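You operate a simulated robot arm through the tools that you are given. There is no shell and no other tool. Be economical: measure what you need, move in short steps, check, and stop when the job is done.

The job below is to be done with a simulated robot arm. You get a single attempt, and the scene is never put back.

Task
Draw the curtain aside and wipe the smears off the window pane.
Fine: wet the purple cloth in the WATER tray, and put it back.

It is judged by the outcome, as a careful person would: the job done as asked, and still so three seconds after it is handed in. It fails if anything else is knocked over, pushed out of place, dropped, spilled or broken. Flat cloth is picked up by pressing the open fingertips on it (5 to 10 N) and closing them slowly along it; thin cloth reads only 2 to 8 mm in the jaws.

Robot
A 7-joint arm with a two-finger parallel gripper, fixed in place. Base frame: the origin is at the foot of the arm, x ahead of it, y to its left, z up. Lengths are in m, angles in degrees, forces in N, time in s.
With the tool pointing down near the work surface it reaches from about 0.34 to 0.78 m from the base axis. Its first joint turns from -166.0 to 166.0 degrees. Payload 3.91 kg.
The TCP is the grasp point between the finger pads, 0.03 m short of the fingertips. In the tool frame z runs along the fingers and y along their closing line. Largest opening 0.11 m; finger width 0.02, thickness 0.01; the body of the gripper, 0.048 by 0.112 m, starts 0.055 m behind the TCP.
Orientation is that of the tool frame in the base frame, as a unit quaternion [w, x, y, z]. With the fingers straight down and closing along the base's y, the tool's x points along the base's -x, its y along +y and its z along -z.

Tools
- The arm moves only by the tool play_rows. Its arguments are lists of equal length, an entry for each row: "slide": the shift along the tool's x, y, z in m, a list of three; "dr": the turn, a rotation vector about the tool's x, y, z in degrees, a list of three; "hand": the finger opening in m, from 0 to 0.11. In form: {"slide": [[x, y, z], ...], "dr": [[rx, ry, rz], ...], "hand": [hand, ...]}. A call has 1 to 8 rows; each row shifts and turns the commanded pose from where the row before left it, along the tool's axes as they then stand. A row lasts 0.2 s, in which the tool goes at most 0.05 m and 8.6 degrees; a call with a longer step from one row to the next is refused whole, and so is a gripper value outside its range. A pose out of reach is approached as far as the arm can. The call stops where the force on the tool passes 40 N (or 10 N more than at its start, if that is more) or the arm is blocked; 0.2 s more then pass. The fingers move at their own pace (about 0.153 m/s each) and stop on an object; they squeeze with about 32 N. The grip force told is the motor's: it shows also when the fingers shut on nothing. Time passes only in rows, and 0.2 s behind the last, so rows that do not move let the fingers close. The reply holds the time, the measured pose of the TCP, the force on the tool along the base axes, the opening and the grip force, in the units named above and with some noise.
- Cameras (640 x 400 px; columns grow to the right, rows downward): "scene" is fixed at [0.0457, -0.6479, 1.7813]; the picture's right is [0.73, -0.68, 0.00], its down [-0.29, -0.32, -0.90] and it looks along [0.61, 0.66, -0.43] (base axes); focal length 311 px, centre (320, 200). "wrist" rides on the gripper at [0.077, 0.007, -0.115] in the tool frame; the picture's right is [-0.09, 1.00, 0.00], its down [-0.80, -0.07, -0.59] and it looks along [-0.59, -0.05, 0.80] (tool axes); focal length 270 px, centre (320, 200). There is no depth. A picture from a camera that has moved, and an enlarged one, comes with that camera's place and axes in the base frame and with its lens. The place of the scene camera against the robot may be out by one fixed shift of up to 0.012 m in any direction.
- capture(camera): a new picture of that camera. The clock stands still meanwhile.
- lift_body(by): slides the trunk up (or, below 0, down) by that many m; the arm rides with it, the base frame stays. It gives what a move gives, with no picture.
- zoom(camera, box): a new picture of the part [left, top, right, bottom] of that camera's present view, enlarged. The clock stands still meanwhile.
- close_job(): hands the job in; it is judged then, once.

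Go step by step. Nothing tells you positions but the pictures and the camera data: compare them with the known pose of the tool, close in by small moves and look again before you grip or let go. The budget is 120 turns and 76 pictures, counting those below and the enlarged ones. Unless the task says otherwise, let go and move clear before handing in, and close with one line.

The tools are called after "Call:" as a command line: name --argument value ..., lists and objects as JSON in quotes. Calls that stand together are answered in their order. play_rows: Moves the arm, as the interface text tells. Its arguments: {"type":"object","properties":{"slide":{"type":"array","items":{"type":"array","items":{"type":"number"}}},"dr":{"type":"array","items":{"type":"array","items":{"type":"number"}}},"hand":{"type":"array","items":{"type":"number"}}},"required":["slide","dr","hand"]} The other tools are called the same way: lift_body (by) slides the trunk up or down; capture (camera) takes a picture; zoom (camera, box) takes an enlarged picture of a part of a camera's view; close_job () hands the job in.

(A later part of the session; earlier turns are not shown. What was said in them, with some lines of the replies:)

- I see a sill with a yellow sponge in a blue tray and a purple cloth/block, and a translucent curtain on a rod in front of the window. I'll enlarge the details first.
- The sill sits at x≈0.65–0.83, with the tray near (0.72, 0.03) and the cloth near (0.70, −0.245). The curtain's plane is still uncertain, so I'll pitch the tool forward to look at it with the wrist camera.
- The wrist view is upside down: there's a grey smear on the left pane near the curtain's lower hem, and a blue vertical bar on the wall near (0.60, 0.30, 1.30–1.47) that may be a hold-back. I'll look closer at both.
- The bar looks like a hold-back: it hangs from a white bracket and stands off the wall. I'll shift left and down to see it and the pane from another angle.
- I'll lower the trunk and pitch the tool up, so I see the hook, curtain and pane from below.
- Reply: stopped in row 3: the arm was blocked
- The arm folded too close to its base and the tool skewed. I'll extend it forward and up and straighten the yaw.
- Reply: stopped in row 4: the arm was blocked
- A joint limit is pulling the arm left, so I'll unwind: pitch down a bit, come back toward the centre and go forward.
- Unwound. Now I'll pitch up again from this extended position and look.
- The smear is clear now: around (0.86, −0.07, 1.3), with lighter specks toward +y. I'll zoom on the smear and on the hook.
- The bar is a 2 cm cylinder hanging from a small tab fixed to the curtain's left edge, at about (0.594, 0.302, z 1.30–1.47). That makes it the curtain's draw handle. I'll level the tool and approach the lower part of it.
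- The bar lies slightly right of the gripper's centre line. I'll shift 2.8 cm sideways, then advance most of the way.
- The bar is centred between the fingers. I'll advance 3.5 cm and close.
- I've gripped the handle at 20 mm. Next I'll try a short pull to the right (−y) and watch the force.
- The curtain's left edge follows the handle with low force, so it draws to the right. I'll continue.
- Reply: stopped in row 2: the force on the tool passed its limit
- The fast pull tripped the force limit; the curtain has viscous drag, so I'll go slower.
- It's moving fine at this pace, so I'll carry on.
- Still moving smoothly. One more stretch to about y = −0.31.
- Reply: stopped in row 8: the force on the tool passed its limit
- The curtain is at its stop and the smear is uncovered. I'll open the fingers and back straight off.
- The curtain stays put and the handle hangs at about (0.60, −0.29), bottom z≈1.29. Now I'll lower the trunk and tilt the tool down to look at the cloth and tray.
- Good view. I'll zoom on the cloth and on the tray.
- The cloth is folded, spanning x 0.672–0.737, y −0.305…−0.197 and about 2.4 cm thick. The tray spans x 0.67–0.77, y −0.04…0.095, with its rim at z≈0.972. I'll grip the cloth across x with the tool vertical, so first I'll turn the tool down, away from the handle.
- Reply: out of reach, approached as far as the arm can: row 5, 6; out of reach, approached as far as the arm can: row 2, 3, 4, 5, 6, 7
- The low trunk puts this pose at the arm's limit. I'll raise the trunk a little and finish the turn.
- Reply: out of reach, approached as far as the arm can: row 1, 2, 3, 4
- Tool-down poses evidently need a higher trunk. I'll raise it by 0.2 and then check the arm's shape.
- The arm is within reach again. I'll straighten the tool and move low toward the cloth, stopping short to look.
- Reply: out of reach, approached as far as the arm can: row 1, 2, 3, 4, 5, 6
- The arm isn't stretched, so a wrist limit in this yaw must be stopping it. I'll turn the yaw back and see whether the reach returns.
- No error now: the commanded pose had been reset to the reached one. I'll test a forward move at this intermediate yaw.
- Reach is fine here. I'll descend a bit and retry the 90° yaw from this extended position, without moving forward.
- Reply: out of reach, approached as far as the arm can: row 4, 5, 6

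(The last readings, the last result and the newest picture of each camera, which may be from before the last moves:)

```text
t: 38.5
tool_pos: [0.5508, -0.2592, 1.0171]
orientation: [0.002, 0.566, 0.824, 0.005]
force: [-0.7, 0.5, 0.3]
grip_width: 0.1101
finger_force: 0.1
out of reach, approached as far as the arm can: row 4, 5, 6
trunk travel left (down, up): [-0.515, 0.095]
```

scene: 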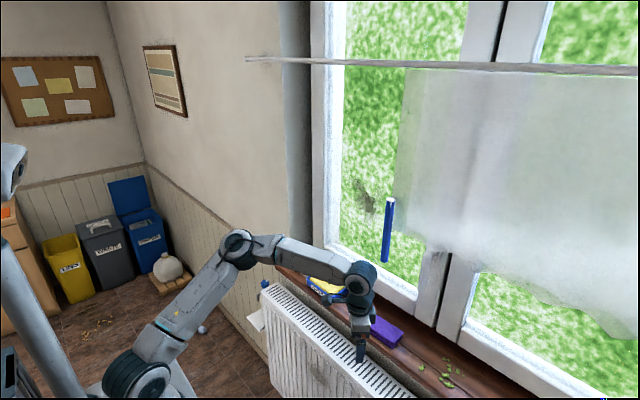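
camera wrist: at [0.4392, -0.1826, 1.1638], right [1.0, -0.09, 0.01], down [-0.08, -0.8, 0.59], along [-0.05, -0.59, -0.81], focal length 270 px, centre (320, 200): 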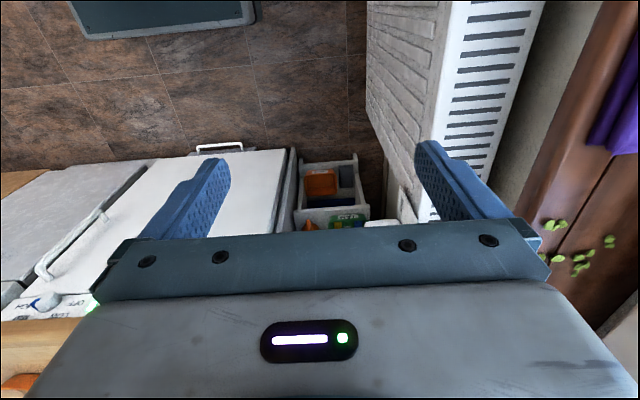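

The yaw stops at about 69°, a wrist limit. I'll try the opposite direction, which gives the same closing line.

Call:
play_rows --slide '[[0, 0, 0], [0, 0, 0], [0, 0, 0], [0, 0, 0], [0, 0, 0], [0, 0, 0], [0, 0, 0], [0, 0, 0]]' --dr '[[0, 0, -8.4], [0, 0, -8.4], [0, 0, -8.4], [0, 0, -8.4], [0, 0, -8.4], [0, 0, -8.4], [0, 0, -8.4], [0, 0, -8.4]]' --hand '[0.11, 0.11, 0.11, 0.11, 0.11, 0.11, 0.11, 0.11]'

Call:
play_rows --slide '[[0, 0, 0], [0, 0, 0], [0, 0, 0], [0, 0, 0], [0, 0, 0], [0, 0, 0], [0, 0, 0], [0, 0, 0]]' --dr '[[0, 0, -8.4], [0, 0, -8.4], [0, 0, -8.4], [0, 0, -8.4], [0, 0, -8.4], [0, 0, -8.4], [0, 0, -8.4], [0, 0, -8.4]]' --hand '[0.11, 0.11, 0.11, 0.11, 0.11, 0.11, 0.11, 0.11]'

Call:
play_rows --slide '[[0, 0, 0], [0, 0, 0], [0, 0, 0]]' --dr '[[0, 0, -8.2], [0, 0, -8.2], [0, 0, -8.2]]' --hand '[0.11, 0.11, 0.11]'

```text
t: 40.3
tool_pos: [0.5518, -0.2586, 1.0176]
orientation: [0.004, 0.015, 1.0, 0.003]
force: [-0.1, 0.6, 0.1]
grip_width: 0.1098
finger_force: 0.2
trunk travel left (down, up): [-0.515, 0.095]
```

```text
t: 42.1
tool_pos: [0.5512, -0.2593, 1.0173]
orientation: [0.005, -0.541, 0.841, 0.001]
force: [-0.3, -0.3, -0.3]
grip_width: 0.1097
finger_force: 0.1
trunk travel left (down, up): [-0.515, 0.095]
```

```text
t: 42.9
tool_pos: [0.5523, -0.258, 1.0177]
orientation: [-0.005, 0.707, -0.707, 0.0]
force: [0.6, 0.1, 0.2]
grip_width: 0.1101
finger_force: 0.1
trunk travel left (down, up): [-0.515, 0.095]
```

The −90° yaw is reachable. Tool x now points to −y and the fingers close along x. I'll look before advancing.

Call:
play_rows --slide '[[0, -0.03, 0], [0, -0.03, 0], [0, -0.03, 0]]' --dr '[[0, 0, 0], [0, 0, 0], [0, 0, 0]]' --hand '[0.11, 0.11, 0.11]'

Call:
capture --camera "wrist"

Call:
capture --camera "scene"

```text
t: 43.7
tool_pos: [0.6411, -0.2595, 1.0168]
orientation: [0.005, -0.707, 0.707, 0.0]
force: [-0.2, 1.0, 0.7]
grip_width: 0.1098
finger_force: 0.1
trunk travel left (down, up): [-0.515, 0.095]
```

```text
34 pictures are left
camera wrist: at [0.6347, -0.337, 1.1301], right [-1.0, 0.09, -0.01], down [0.07, 0.8, 0.6], along [0.06, 0.6, -0.8], focal length 270 px, centre (320, 200)
```

wrist: 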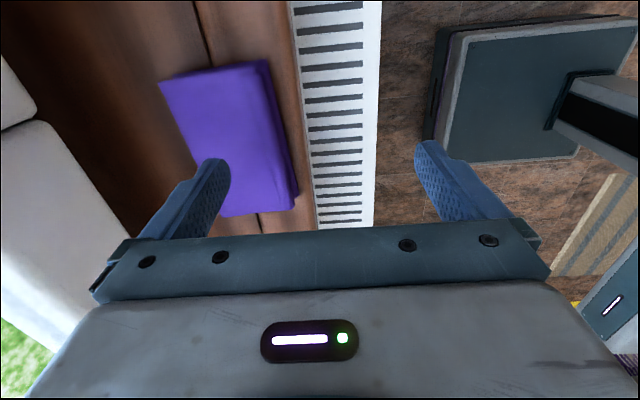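

```text
33 pictures are left
```

scene: 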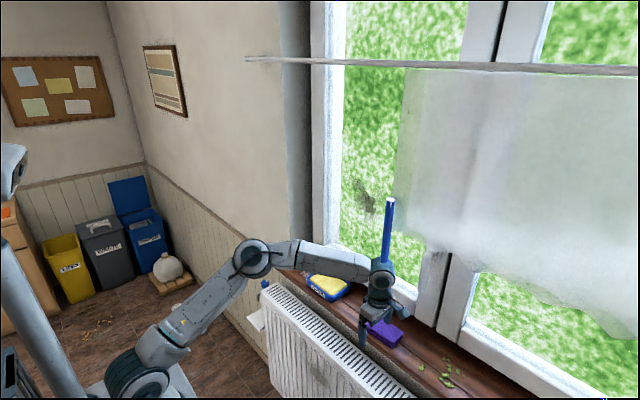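

The cloth's centre comes out at (0.702, −0.254), with x edges 0.669 and 0.735. I'll go over it, then descend with the fingers straddling it.

Call:
play_rows --slide '[[-0.002, -0.02, 0], [-0.002, -0.02, 0], [-0.001, -0.021, 0], [0, 0, 0.015], [0, 0, 0.012]]' --dr '[[0, 0, 0], [0, 0, 0], [0, 0, 0], [0, 0, 0], [0, 0, 0]]' --hand '[0.11, 0.11, 0.11, 0.11, 0.11]'

Call:
capture --camera "wrist"

Call:
zoom --camera "scene" --box '[320, 200, 460, 370]'

```text
t: 44.9
tool_pos: [0.7039, -0.2538, 0.9895]
orientation: [0.005, -0.706, 0.708, 0.001]
force: [-0.1, 0.2, -0.6]
grip_width: 0.11
finger_force: 0.0
trunk travel left (down, up): [-0.515, 0.095]
```

```text
32 pictures are left
camera wrist: at [0.696, -0.3318, 1.1037], right [-1.0, 0.09, -0.01], down [0.07, 0.8, 0.6], along [0.06, 0.6, -0.8], focal length 270 px, centre (320, 200)
```

wrist: 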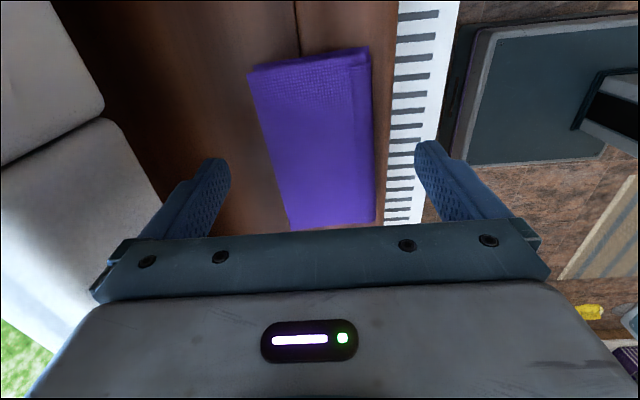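

```text
2.35 times, centred on (390, 285) of scene
camera zoom: at [0.0457, -0.6479, 1.7813], right [0.73, -0.68, 0.0], down [-0.29, -0.32, -0.9], along [0.61, 0.66, -0.43], focal length 733 px, centre (155, 0)
```

zoom: 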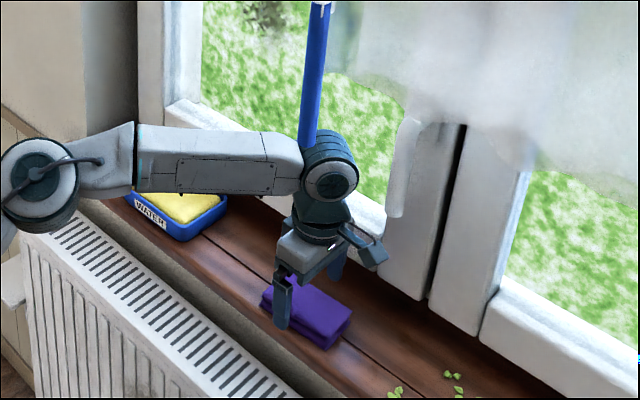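

The cloth lies centred between the fingers. I'll descend so the fingertips stop about 8 mm above the sill, then close slowly.

Call:
play_rows --slide '[[0, 0, 0.008], [0, 0, 0.008], [0, 0, 0], [0, 0, 0], [0, 0, 0], [0, 0, 0], [0, 0, 0]]' --dr '[[0, 0, 0], [0, 0, 0], [0, 0, 0], [0, 0, 0], [0, 0, 0], [0, 0, 0], [0, 0, 0]]' --hand '[0.11, 0.11, 0.09, 0.075, 0.06, 0.05, 0.05]'

Call:
capture --camera "wrist"

```text
t: 46.5
tool_pos: [0.7014, -0.2544, 0.9737]
orientation: [0.005, -0.707, 0.708, 0.0]
force: [0.0, -0.1, 0.3]
grip_width: 0.0649
finger_force: 31.9
trunk travel left (down, up): [-0.515, 0.095]
```

```text
30 pictures are left
camera wrist: at [0.6955, -0.332, 1.0878], right [-1.0, 0.09, -0.01], down [0.07, 0.8, 0.6], along [0.06, 0.6, -0.8], focal length 270 px, centre (320, 200)
```

wrist: 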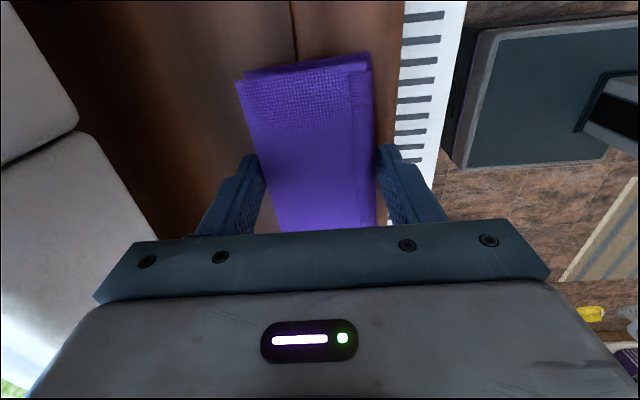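

Held firmly at 65 mm. I'll lift 3 cm, move left clear of the handle, and then rise over the tray.

Call:
play_rows --slide '[[0, 0, -0.015], [0, 0, -0.015], [-0.03, 0, 0], [-0.03, 0, 0], [-0.03, 0, 0], [-0.03, 0, -0.01], [0, 0, -0.02], [0, 0, -0.015]]' --dr '[[0, 0, 0], [0, 0, 0], [0, 0, 0], [0, 0, 0], [0, 0, 0], [0, 0, 0], [0, 0, 0], [0, 0, 0]]' --hand '[0.05, 0.05, 0.05, 0.05, 0.05, 0.05, 0.05, 0.05]'

Call:
play_rows --slide '[[-0.03, -0.004, 0], [-0.03, -0.004, 0], [-0.03, -0.004, 0], [-0.03, -0.004, 0], [-0.03, -0.003, 0]]' --dr '[[0, 0, 0], [0, 0, 0], [0, 0, 0], [0, 0, 0], [0, 0, 0]]' --hand '[0.05, 0.05, 0.05, 0.05, 0.05]'

Call:
capture --camera "scene"

Call:
capture --camera "wrist"

```text
t: 48.3
tool_pos: [0.7021, -0.1364, 1.0499]
orientation: [0.004, -0.707, 0.708, 0.0]
force: [-0.3, -0.6, -0.1]
grip_width: 0.0644
finger_force: 31.7
trunk travel left (down, up): [-0.515, 0.095]
```

```text
t: 49.5
tool_pos: [0.7223, 0.0173, 1.0513]
orientation: [0.004, -0.707, 0.707, -0.001]
force: [0.0, 0.2, -0.8]
grip_width: 0.0643
finger_force: 32.1
trunk travel left (down, up): [-0.515, 0.095]
```

```text
29 pictures are left
```

scene: 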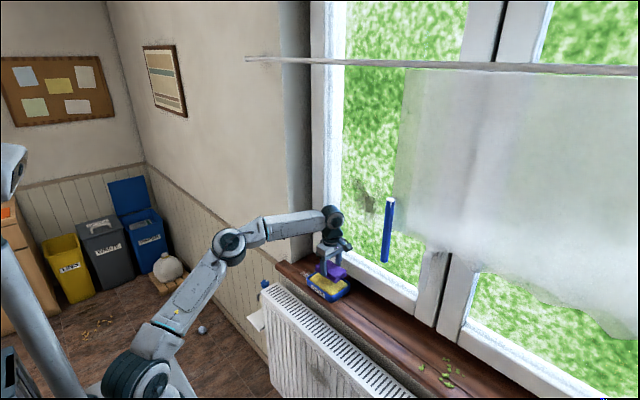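

```text
28 pictures are left
camera wrist: at [0.7162, -0.0605, 1.164], right [-1.0, 0.09, -0.01], down [0.07, 0.8, 0.6], along [0.06, 0.6, -0.8], focal length 270 px, centre (320, 200)
```

wrist: 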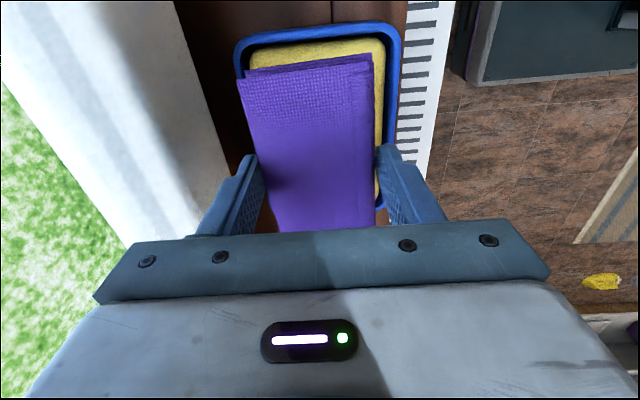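

I'm aligned in x and need 1 cm more in +y. I'll shift, then descend in small steps, watching the force.

Call:
play_rows --slide '[[-0.01, 0.001, 0], [0, 0, 0.015], [0, 0, 0.015], [0, 0, 0.006], [0, 0, 0.003], [0, 0, 0.003]]' --dr '[[0, 0, 0], [0, 0, 0], [0, 0, 0], [0, 0, 0], [0, 0, 0], [0, 0, 0]]' --hand '[0.05, 0.05, 0.05, 0.05, 0.05, 0.05]'

Call:
capture --camera "wrist"

```text
t: 50.9
tool_pos: [0.7211, 0.0259, 1.0106]
orientation: [0.005, -0.707, 0.707, -0.001]
force: [0.9, 0.4, 6.0]
grip_width: 0.0643
finger_force: 31.8
trunk travel left (down, up): [-0.515, 0.095]
```

```text
27 pictures are left
camera wrist: at [0.7139, -0.0515, 1.1237], right [-1.0, 0.09, -0.01], down [0.07, 0.8, 0.6], along [0.06, 0.6, -0.8], focal length 270 px, centre (320, 200)
```

wrist: 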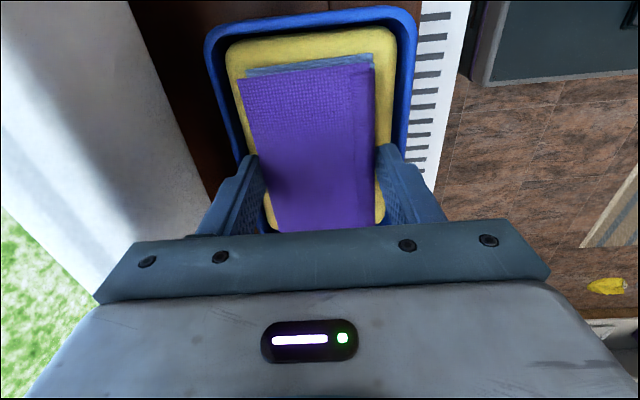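

It's in contact at 6 N and the cloth's lower layer has changed colour, so it is wetting. I'll press a touch more and hold.

Call:
play_rows --slide '[[0, 0, 0.002], [0, 0, 0], [0, 0, 0], [0, 0, 0], [0, 0, 0], [0, 0, 0], [0, 0, 0], [0, 0, 0]]' --dr '[[0, 0, 0], [0, 0, 0], [0, 0, 0], [0, 0, 0], [0, 0, 0], [0, 0, 0], [0, 0, 0], [0, 0, 0]]' --hand '[0.05, 0.05, 0.05, 0.05, 0.05, 0.05, 0.05, 0.05]'

Call:
zoom --camera "scene" --box '[280, 190, 400, 310]'

```text
t: 52.7
tool_pos: [0.7193, 0.0252, 1.0084]
orientation: [0.006, -0.707, 0.707, 0.0]
force: [9.3, -0.6, 31.0]
grip_width: 0.0638
finger_force: 32.1
trunk travel left (down, up): [-0.515, 0.095]
```

```text
3.33 times, centred on (340, 250) of scene
camera zoom: at [0.0457, -0.6479, 1.7813], right [0.73, -0.68, 0.0], down [-0.29, -0.32, -0.9], along [0.61, 0.66, -0.43], focal length 1038 px, centre (253, 33)
```

zoom: 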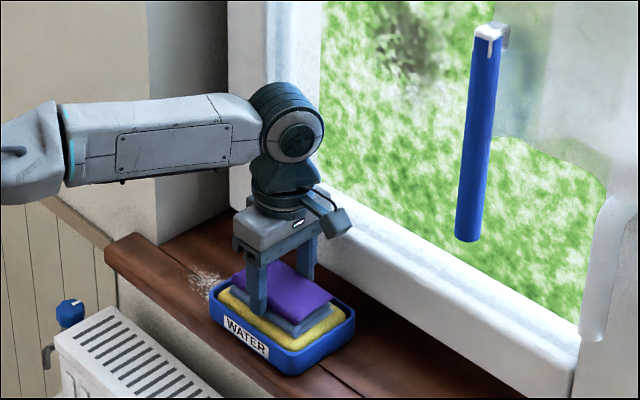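

The lower half is visibly wet. I'll lift clear, then back off while pitching the tool toward the window.

Call:
play_rows --slide '[[0, 0, -0.01], [0, 0, -0.025], [0, 0, -0.03]]' --dr '[[0, 0, 0], [0, 0, 0], [0, 0, 0]]' --hand '[0.05, 0.05, 0.05]'

Call:
play_rows --slide '[[0.01, 0.015, -0.015], [0.01, 0.013, -0.017], [0.01, 0.01, -0.0186], [0.01, 0.0073, -0.02], [0.01, 0.0044, -0.0207], [0.01, 0.0015, -0.0212], [0.01, -0.0015, -0.0212], [0.01, -0.0044, -0.0207]]' --dr '[[8.2, 0, 0], [8.2, 0, 0], [8.2, 0, 0], [8.2, 0, 0], [8.2, 0, 0], [8.2, 0, 0], [8.2, 0, 0], [8.2, 0, 0]]' --hand '[0.05, 0.05, 0.05, 0.05, 0.05, 0.05, 0.05, 0.05]'

Call:
capture --camera "scene"

```text
t: 53.5
tool_pos: [0.721, 0.0257, 1.0712]
orientation: [0.004, -0.707, 0.707, 0.001]
force: [-0.9, -0.2, 0.4]
grip_width: 0.0641
finger_force: 32.0
trunk travel left (down, up): [-0.515, 0.095]
```

```text
t: 55.3
tool_pos: [0.5992, -0.0565, 1.1902]
orientation: [0.387, -0.592, 0.595, -0.382]
force: [0.0, -0.2, 0.8]
grip_width: 0.064
finger_force: 32.4
trunk travel left (down, up): [-0.515, 0.095]
```

```text
25 pictures are left
```

scene: 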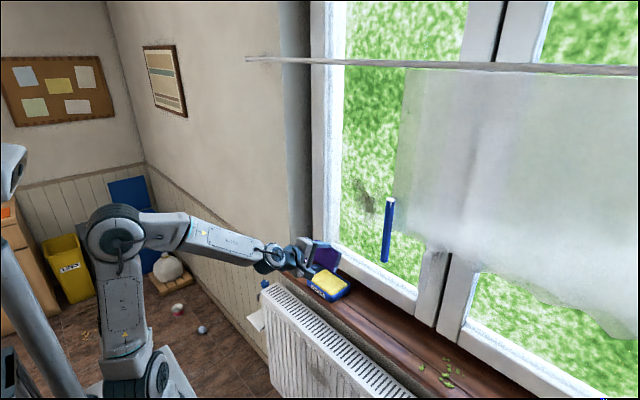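

All going well. I'll finish the pitch to horizontal and rise to the smear's height.

Call:
play_rows --slide '[[0, -0.0355, 0.006], [0, -0.034, 0.011], [0, -0.0325, 0.0156]]' --dr '[[8.1, 0, 0], [8.1, 0, 0], [8.1, 0, 0]]' --hand '[0.05, 0.05, 0.05]'

Call:
capture --camera "wrist"

Call:
zoom --camera "scene" --box '[300, 80, 460, 320]'

```text
t: 56.1
tool_pos: [0.6606, -0.0573, 1.2801]
orientation: [0.503, -0.496, 0.5, -0.5]
force: [0.3, -1.6, 0.2]
grip_width: 0.0639
finger_force: 32.0
trunk travel left (down, up): [-0.515, 0.095]
```

```text
24 pictures are left
camera wrist: at [0.5463, -0.1344, 1.2717], right [0.01, 0.09, -1.0], down [-0.59, 0.8, 0.07], along [0.8, 0.59, 0.06], focal length 270 px, centre (320, 200)
```

wrist: 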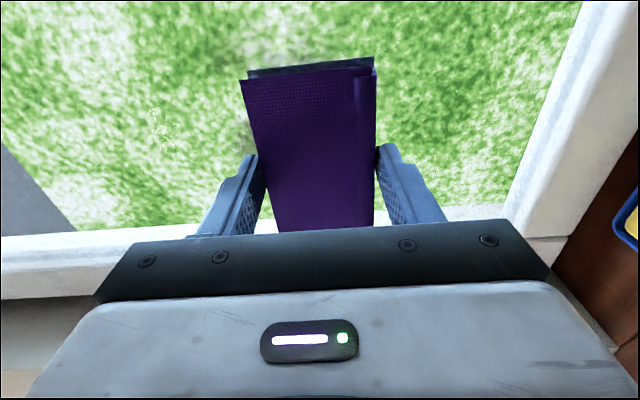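

```text
1.67 times, centred on (380, 200) of scene
camera zoom: at [0.0457, -0.6479, 1.7813], right [0.73, -0.68, 0.0], down [-0.29, -0.32, -0.9], along [0.61, 0.66, -0.43], focal length 519 px, centre (220, 200)
```

zoom: 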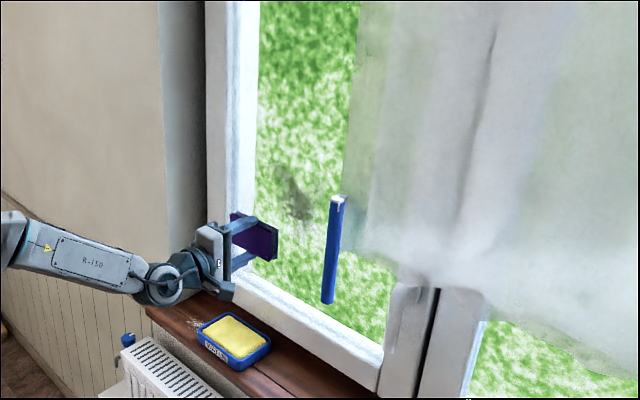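

Triangulating, the smear lies on a pane at x≈0.81, spanning roughly y −0.13…0.02 and z 1.27…1.40. I'll centre the cloth there and advance.

Call:
play_rows --slide '[[-0.007, -0.025, 0.02], [0, -0.025, 0.02], [0, 0, 0.02], [0, 0, 0.01], [0, 0, 0.005], [0, 0, 0.005]]' --dr '[[0, 0, 0], [0, 0, 0], [0, 0, 0], [0, 0, 0], [0, 0, 0], [0, 0, 0]]' --hand '[0.05, 0.05, 0.05, 0.05, 0.05, 0.05]'

Call:
capture --camera "wrist"

```text
t: 57.5
tool_pos: [0.7402, -0.0496, 1.3322]
orientation: [0.502, -0.497, 0.5, -0.501]
force: [-0.3, 0.4, -1.6]
grip_width: 0.064
finger_force: 32.0
trunk travel left (down, up): [-0.515, 0.095]
```

```text
22 pictures are left
camera wrist: at [0.6261, -0.1261, 1.323], right [0.0, 0.09, -1.0], down [-0.59, 0.8, 0.07], along [0.8, 0.59, 0.06], focal length 270 px, centre (320, 200)
```

wrist: 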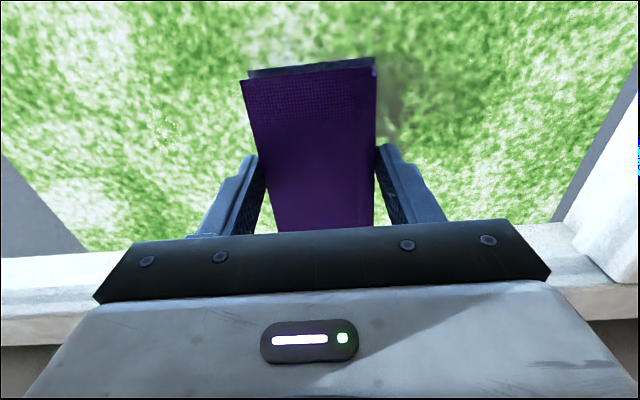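

No contact yet at cloth face x≈0.779. I'll advance in small steps until it touches the glass.

Call:
play_rows --slide '[[0, 0, 0.004], [0, 0, 0.004], [0, 0, 0.004], [0, 0, 0.004], [0, 0, 0.004], [0, 0, 0.004]]' --dr '[[0, 0, 0], [0, 0, 0], [0, 0, 0], [0, 0, 0], [0, 0, 0], [0, 0, 0]]' --hand '[0.05, 0.05, 0.05, 0.05, 0.05, 0.05]'

```text
t: 58.9
tool_pos: [0.764, -0.0483, 1.3326]
orientation: [0.503, -0.497, 0.501, -0.499]
force: [0.0, 0.1, 0.3]
grip_width: 0.0638
finger_force: 31.5
trunk travel left (down, up): [-0.515, 0.095]
```

Call:
play_rows --slide '[[0, 0, 0.004], [0, 0, 0.004], [0, 0, 0.004], [0, 0, 0.004], [0, 0, 0.004], [0, 0, 0.004]]' --dr '[[0, 0, 0], [0, 0, 0], [0, 0, 0], [0, 0, 0], [0, 0, 0], [0, 0, 0]]' --hand '[0.05, 0.05, 0.05, 0.05, 0.05, 0.05]'

Call:
capture --camera "wrist"

```text
t: 60.3
tool_pos: [0.7778, -0.0487, 1.3322]
orientation: [0.501, -0.497, 0.502, -0.5]
force: [-35.7, 2.9, -5.3]
grip_width: 0.0637
finger_force: 32.3
trunk travel left (down, up): [-0.515, 0.095]
stopped in row 6: the force on the tool passed its limit (the readings are from after the stop); the commanded pose is now the measured one
```

```text
21 pictures are left
camera wrist: at [0.6637, -0.1257, 1.3241], right [0.0, 0.09, -1.0], down [-0.59, 0.8, 0.07], along [0.81, 0.59, 0.06], focal length 270 px, centre (320, 200)
```

wrist: 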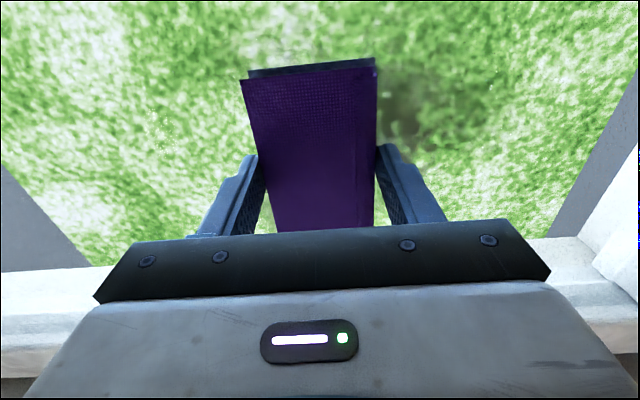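

Touching the glass, with the pane at x≈0.816. I'll ease the pressure slightly and begin wiping: down over the remaining smear, then sideways.

Call:
play_rows --slide '[[0, 0, -0.001], [0, 0.018, 0], [0, 0.018, 0], [0, 0.018, 0], [0.02, 0, 0], [0.02, 0, 0], [-0.025, 0, 0], [-0.025, 0, 0]]' --dr '[[0, 0, 0], [0, 0, 0], [0, 0, 0], [0, 0, 0], [0, 0, 0], [0, 0, 0], [0, 0, 0], [0, 0, 0]]' --hand '[0.05, 0.05, 0.05, 0.05, 0.05, 0.05, 0.05, 0.05]'

Call:
capture --camera "wrist"

```text
t: 62.1
tool_pos: [0.7796, -0.0346, 1.2748]
orientation: [0.501, -0.499, 0.502, -0.498]
force: [-15.9, -1.3, -1.3]
grip_width: 0.0636
finger_force: 31.6
trunk travel left (down, up): [-0.515, 0.095]
```

```text
20 pictures are left
camera wrist: at [0.6652, -0.1128, 1.2676], right [0.0, 0.09, -1.0], down [-0.59, 0.8, 0.08], along [0.8, 0.59, 0.06], focal length 270 px, centre (320, 200)
```

wrist: 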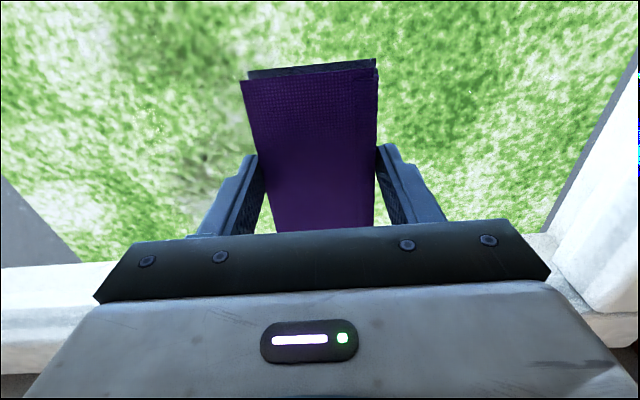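

Part of the smear is gone, and some remains toward −y and higher up. I'll continue in a back-and-forth pattern.

Call:
play_rows --slide '[[-0.02, 0, 0], [-0.02, 0, 0], [0.026, 0, 0], [0.026, 0, 0], [0.026, 0, 0], [0.026, 0, 0], [0, -0.02, 0], [0, -0.02, 0]]' --dr '[[0, 0, 0], [0, 0, 0], [0, 0, 0], [0, 0, 0], [0, 0, 0], [0, 0, 0], [0, 0, 0], [0, 0, 0]]' --hand '[0.05, 0.05, 0.05, 0.05, 0.05, 0.05, 0.05, 0.05]'

Call:
play_rows --slide '[[-0.026, 0, 0], [-0.026, 0, 0], [-0.026, 0, 0], [-0.026, 0, 0], [0, -0.02, 0], [0, -0.02, 0], [0.026, 0, 0], [0.026, 0, 0]]' --dr '[[0, 0, 0], [0, 0, 0], [0, 0, 0], [0, 0, 0], [0, 0, 0], [0, 0, 0], [0, 0, 0], [0, 0, 0]]' --hand '[0.05, 0.05, 0.05, 0.05, 0.05, 0.05, 0.05, 0.05]'

Call:
play_rows --slide '[[0.026, 0, 0], [0.026, 0, 0], [0, -0.02, 0], [0, -0.01, 0], [-0.026, 0, 0], [-0.026, 0, 0], [-0.026, 0, 0], [-0.026, 0, 0]]' --dr '[[0, 0, 0], [0, 0, 0], [0, 0, 0], [0, 0, 0], [0, 0, 0], [0, 0, 0], [0, 0, 0], [0, 0, 0]]' --hand '[0.05, 0.05, 0.05, 0.05, 0.05, 0.05, 0.05, 0.05]'

Call:
zoom --camera "scene" --box '[310, 60, 450, 290]'

```text
t: 63.9
tool_pos: [0.7791, -0.1066, 1.3157]
orientation: [0.5, -0.497, 0.503, -0.5]
force: [-18.0, -2.9, -6.8]
grip_width: 0.0638
finger_force: 32.4
trunk travel left (down, up): [-0.515, 0.095]
```

```text
t: 65.7
tool_pos: [0.7796, -0.0524, 1.3601]
orientation: [0.501, -0.497, 0.501, -0.501]
force: [-12.3, 2.4, 0.9]
grip_width: 0.064
finger_force: 31.9
trunk travel left (down, up): [-0.515, 0.095]
```

```text
t: 67.5
tool_pos: [0.7801, 0.0026, 1.3873]
orientation: [0.501, -0.498, 0.502, -0.499]
force: [-15.1, -1.8, -0.5]
grip_width: 0.0638
finger_force: 31.8
trunk travel left (down, up): [-0.515, 0.095]
```

```text
1.74 times, centred on (380, 175) of scene
camera zoom: at [0.0457, -0.6479, 1.7813], right [0.73, -0.68, 0.0], down [-0.29, -0.32, -0.9], along [0.61, 0.66, -0.43], focal length 542 px, centre (216, 244)
```

zoom: 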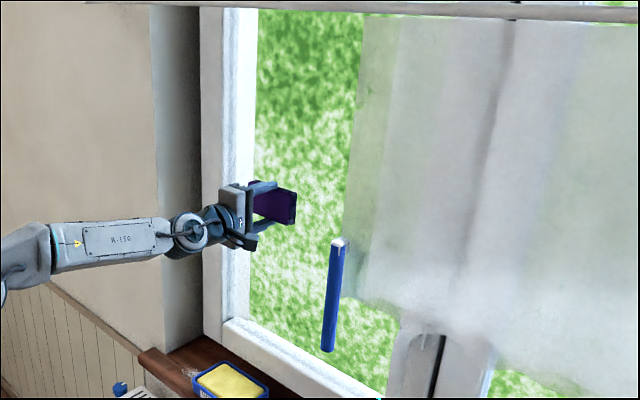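

The smear appears gone. I'll back off and inspect the whole pane.

Call:
play_rows --slide '[[0, 0, -0.01], [0, 0.01, -0.03], [0, 0.02, -0.04], [0, 0.02, -0.04], [0, 0.02, -0.04], [0, 0.02, -0.02]]' --dr '[[0, 0, 0], [0, 0, 0], [0, 0, 0], [0, 0, 0], [0, 0, 0], [0, 0, 0]]' --hand '[0.05, 0.05, 0.05, 0.05, 0.05, 0.05]'

Call:
capture --camera "wrist"

Call:
zoom --camera "scene" --box '[330, 100, 410, 260]'

```text
t: 68.9
tool_pos: [0.6019, 0.0018, 1.2959]
orientation: [0.501, -0.497, 0.502, -0.499]
force: [-0.2, 0.1, 0.3]
grip_width: 0.0638
finger_force: 31.8
trunk travel left (down, up): [-0.515, 0.095]
```

```text
18 pictures are left
camera wrist: at [0.488, -0.0754, 1.2881], right [0.0, 0.09, -1.0], down [-0.59, 0.8, 0.08], along [0.81, 0.59, 0.06], focal length 270 px, centre (320, 200)
```

wrist: 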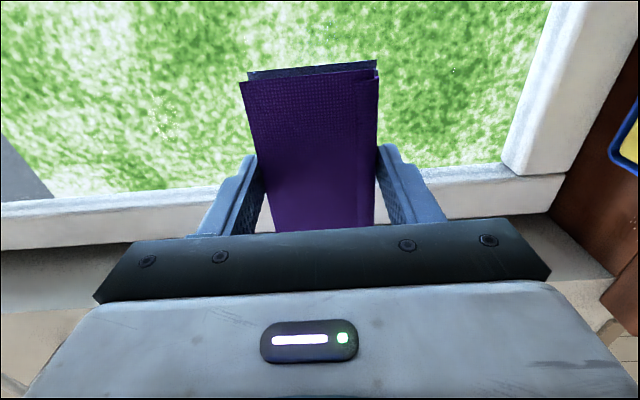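

```text
2.50 times, centred on (370, 180) of scene
camera zoom: at [0.0457, -0.6479, 1.7813], right [0.73, -0.68, 0.0], down [-0.29, -0.32, -0.9], along [0.61, 0.66, -0.43], focal length 778 px, centre (195, 250)
```

zoom: 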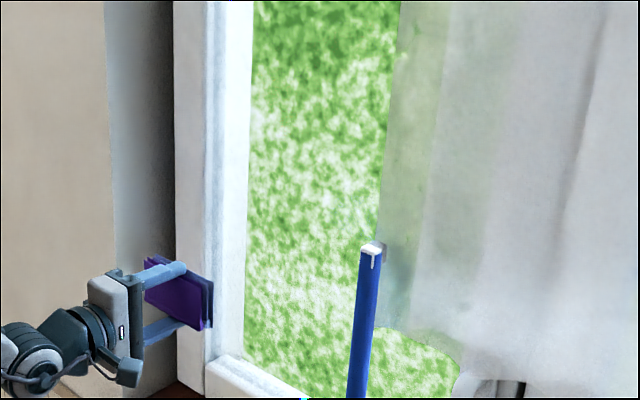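

The visible pane looks clean. I'll check the faint white specks and the area behind the curtain edge.

Call:
zoom --camera "wrist" --box '[20, 0, 540, 200]'

Call:
zoom --camera "scene" --box '[370, 130, 450, 260]'

```text
1.23 times, centred on (280, 100) of wrist
camera zoom: at [0.488, -0.0754, 1.2881], right [0.0, 0.09, -1.0], down [-0.59, 0.8, 0.08], along [0.81, 0.59, 0.06], focal length 333 px, centre (369, 323)
```

zoom: 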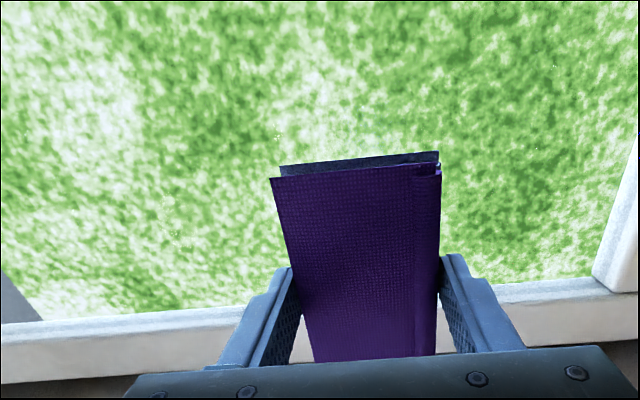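

```text
3.08 times, centred on (410, 195) of scene
camera zoom: at [0.0457, -0.6479, 1.7813], right [0.73, -0.68, 0.0], down [-0.29, -0.32, -0.9], along [0.61, 0.66, -0.43], focal length 958 px, centre (43, 215)
```

zoom: 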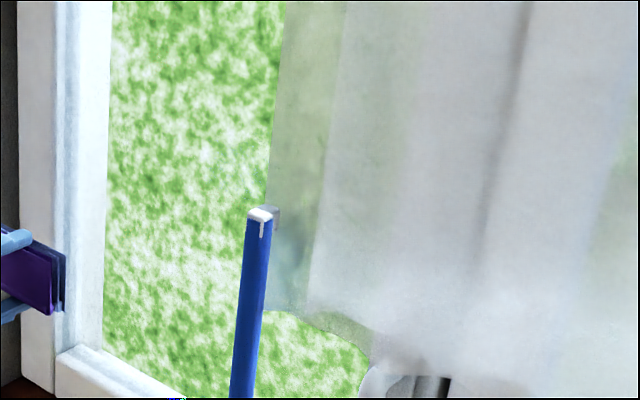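

The faint patch by the tab is only fold shading, and the pane is clean. Now I'll return the cloth, reversing the pitch while moving back toward its spot and clear of the tray and handle.

Call:
play_rows --slide '[[0, 0.03, 0], [0, 0.0297, 0.004], [0, 0.0288, 0.008]]' --dr '[[-8.18, 0, 0], [-8.18, 0, 0], [-8.18, 0, 0]]' --hand '[0.05, 0.05, 0.05]'

Call:
play_rows --slide '[[0.0165, 0.0106, 0.0179], [0.0165, 0.0079, 0.0192], [0.0165, 0.005, 0.0202], [0.0165, 0.0021, 0.0207], [0.0165, -0.0008, 0.0208], [0.0165, -0.0037, 0.0205], [0.0165, -0.0067, 0.0197], [0.0165, -0.0095, 0.0185]]' --dr '[[-8.18, 0, 0], [-8.18, 0, 0], [-8.18, 0, 0], [-8.18, 0, 0], [-8.18, 0, 0], [-8.18, 0, 0], [-8.18, 0, 0], [-8.18, 0, 0]]' --hand '[0.05, 0.05, 0.05, 0.05, 0.05, 0.05, 0.05, 0.05]'

Call:
capture --camera "scene"

```text
t: 69.7
tool_pos: [0.6028, 0.002, 1.2043]
orientation: [0.383, -0.594, 0.598, -0.38]
force: [1.1, -0.6, -0.7]
grip_width: 0.0641
finger_force: 32.0
trunk travel left (down, up): [-0.515, 0.095]
```

```text
t: 71.5
tool_pos: [0.6958, -0.122, 1.0684]
orientation: [0.0, -0.706, 0.708, 0.003]
force: [-0.3, -0.8, 0.8]
grip_width: 0.064
finger_force: 31.7
out of reach, approached as far as the arm can: row 1
trunk travel left (down, up): [-0.515, 0.095]
```

```text
14 pictures are left
```

scene: 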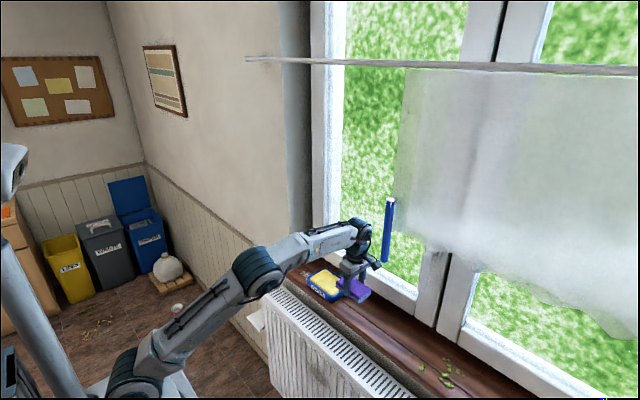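

Now I'll lower to just above the sill, slide right under the handle to the original spot, and stop above it.

Call:
play_rows --slide '[[0.006, -0.002, 0.022], [0.006, -0.002, 0.022], [0.006, -0.0015, 0.02], [0.028, 0, 0], [0.028, 0, 0], [0.028, 0, 0], [0.03, 0, 0]]' --dr '[[0, 0, 0], [0, 0, 0], [0, 0, 0], [0, 0, 0], [0, 0, 0], [0, 0, 0], [0, 0, 0]]' --hand '[0.05, 0.05, 0.05, 0.05, 0.05, 0.05, 0.05]'

Call:
zoom --camera "scene" --box '[300, 180, 460, 370]'

```text
t: 73.1
tool_pos: [0.7007, -0.2543, 1.0064]
orientation: [0.002, -0.706, 0.708, 0.003]
force: [-0.6, 0.5, -1.4]
grip_width: 0.0635
finger_force: 32.0
trunk travel left (down, up): [-0.515, 0.095]
```

```text
2.11 times, centred on (380, 275) of scene
camera zoom: at [0.0457, -0.6479, 1.7813], right [0.73, -0.68, 0.0], down [-0.29, -0.32, -0.9], along [0.61, 0.66, -0.43], focal length 656 px, centre (194, 42)
```

zoom: 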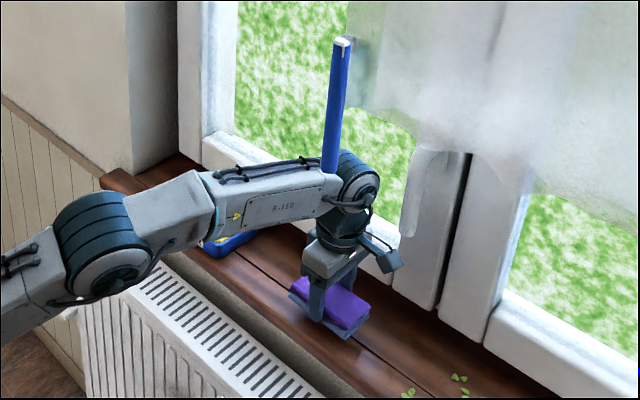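

It's over the original spot and everything is undisturbed. I'll set it down gently.

Call:
play_rows --slide '[[0, 0, 0.015], [0, 0, 0.01], [0, 0, 0.004], [0, 0, 0.002]]' --dr '[[0, 0, 0], [0, 0, 0], [0, 0, 0], [0, 0, 0]]' --hand '[0.05, 0.05, 0.05, 0.05]'

```text
t: 74.1
tool_pos: [0.6988, -0.2534, 0.9749]
orientation: [0.001, -0.706, 0.709, 0.002]
force: [-0.2, -1.0, -0.7]
grip_width: 0.0639
finger_force: 31.9
trunk travel left (down, up): [-0.515, 0.095]
```

Call:
play_rows --slide '[[0, -0.002, 0.0], [0, 0, 0.0015], [0, 0, 0.001]]' --dr '[[0, 0, 0], [0, 0, 0], [0, 0, 0]]' --hand '[0.05, 0.05, 0.05]'

```text
t: 74.9
tool_pos: [0.7016, -0.2529, 0.973]
orientation: [0.002, -0.706, 0.708, 0.003]
force: [0.1, 0.2, 2.6]
grip_width: 0.064
finger_force: 31.9
trunk travel left (down, up): [-0.515, 0.095]
```

Light contact at 2.6 N, at the original pose. I'll open the fingers slowly and rise a little.

Call:
play_rows --slide '[[0, 0, 0], [0, 0, 0], [0, 0, 0], [0, 0, 0], [0, 0, -0.015], [0, 0, -0.018], [0, 0, -0.015]]' --dr '[[0, 0, 0], [0, 0, 0], [0, 0, 0], [0, 0, 0], [0, 0, 0], [0, 0, 0], [0, 0, 0]]' --hand '[0.07, 0.08, 0.09, 0.1, 0.1, 0.1, 0.1]'

Call:
capture --camera "wrist"

```text
t: 76.5
tool_pos: [0.6998, -0.2537, 1.0192]
orientation: [0.002, -0.706, 0.708, 0.002]
force: [0.1, 0.3, 0.5]
grip_width: 0.0999
finger_force: 0.0
trunk travel left (down, up): [-0.515, 0.095]
```

```text
12 pictures are left
camera wrist: at [0.6942, -0.3309, 1.1329], right [-1.0, 0.09, 0.0], down [0.07, 0.8, 0.6], along [0.05, 0.6, -0.8], focal length 270 px, centre (320, 200)
```

wrist: 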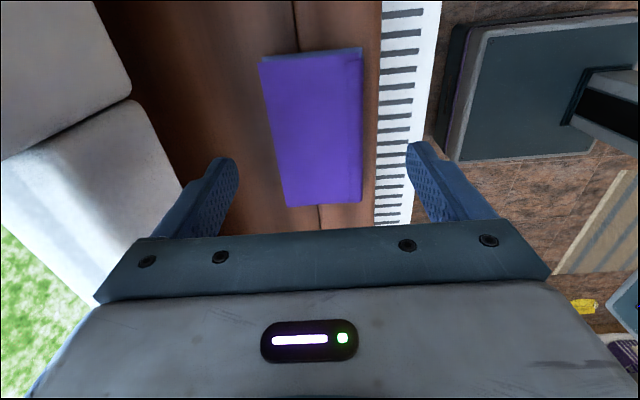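

The cloth lies flat where it was. I'll back away from the sill and take a final look.

Call:
play_rows --slide '[[0, 0.03, 0], [0, 0.04, 0], [0, 0.04, 0], [0, 0.04, 0], [-0.02, 0.03, 0], [-0.03, 0.02, 0]]' --dr '[[0, 0, 0], [0, 0, 0], [0, 0, 0], [0, 0, 0], [0, 0, 0], [0, 0, 0]]' --hand '[0.1, 0.1, 0.1, 0.1, 0.1, 0.1]'

Call:
capture --camera "scene"

Call:
zoom --camera "scene" --box '[280, 60, 460, 380]'

```text
t: 77.9
tool_pos: [0.4979, -0.2024, 1.0207]
orientation: [0.002, -0.706, 0.708, 0.002]
force: [0.2, -0.3, 0.0]
grip_width: 0.0998
finger_force: 0.1
trunk travel left (down, up): [-0.515, 0.095]
```

```text
11 pictures are left
```

scene: 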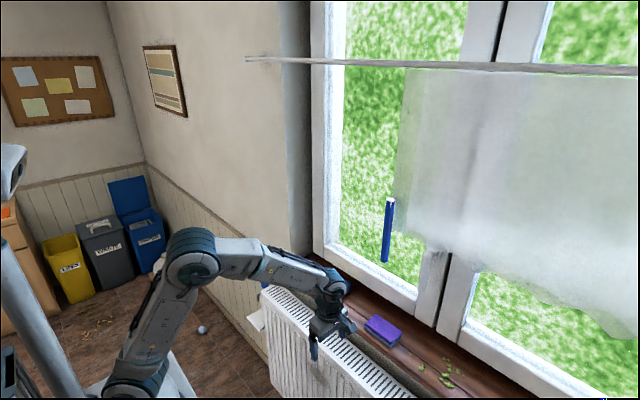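

```text
1.25 times, centred on (370, 220) of scene
camera zoom: at [0.0457, -0.6479, 1.7813], right [0.73, -0.68, 0.0], down [-0.29, -0.32, -0.9], along [0.61, 0.66, -0.43], focal length 389 px, centre (258, 175)
```

zoom: 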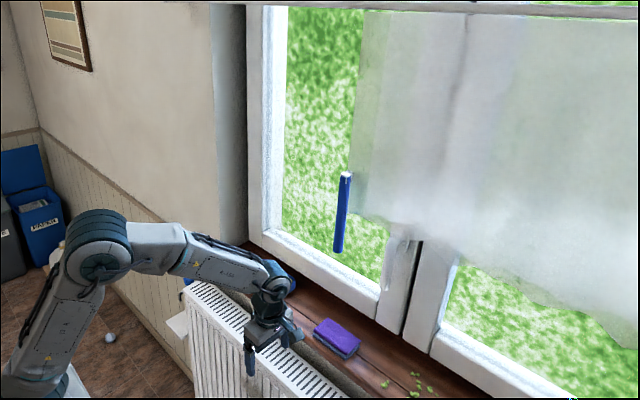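

The curtain is drawn aside and staying put, the pane is clean, the wetted cloth is back in its place, and the gripper is empty and clear. I'm handing in now.

Call:
close_job

```text
The job is handed in.
```

I drew the curtain aside, wetted the purple cloth in the WATER tray, wiped the smear off the pane, and put the cloth back where it was; in the last pictures the glass looked clean.
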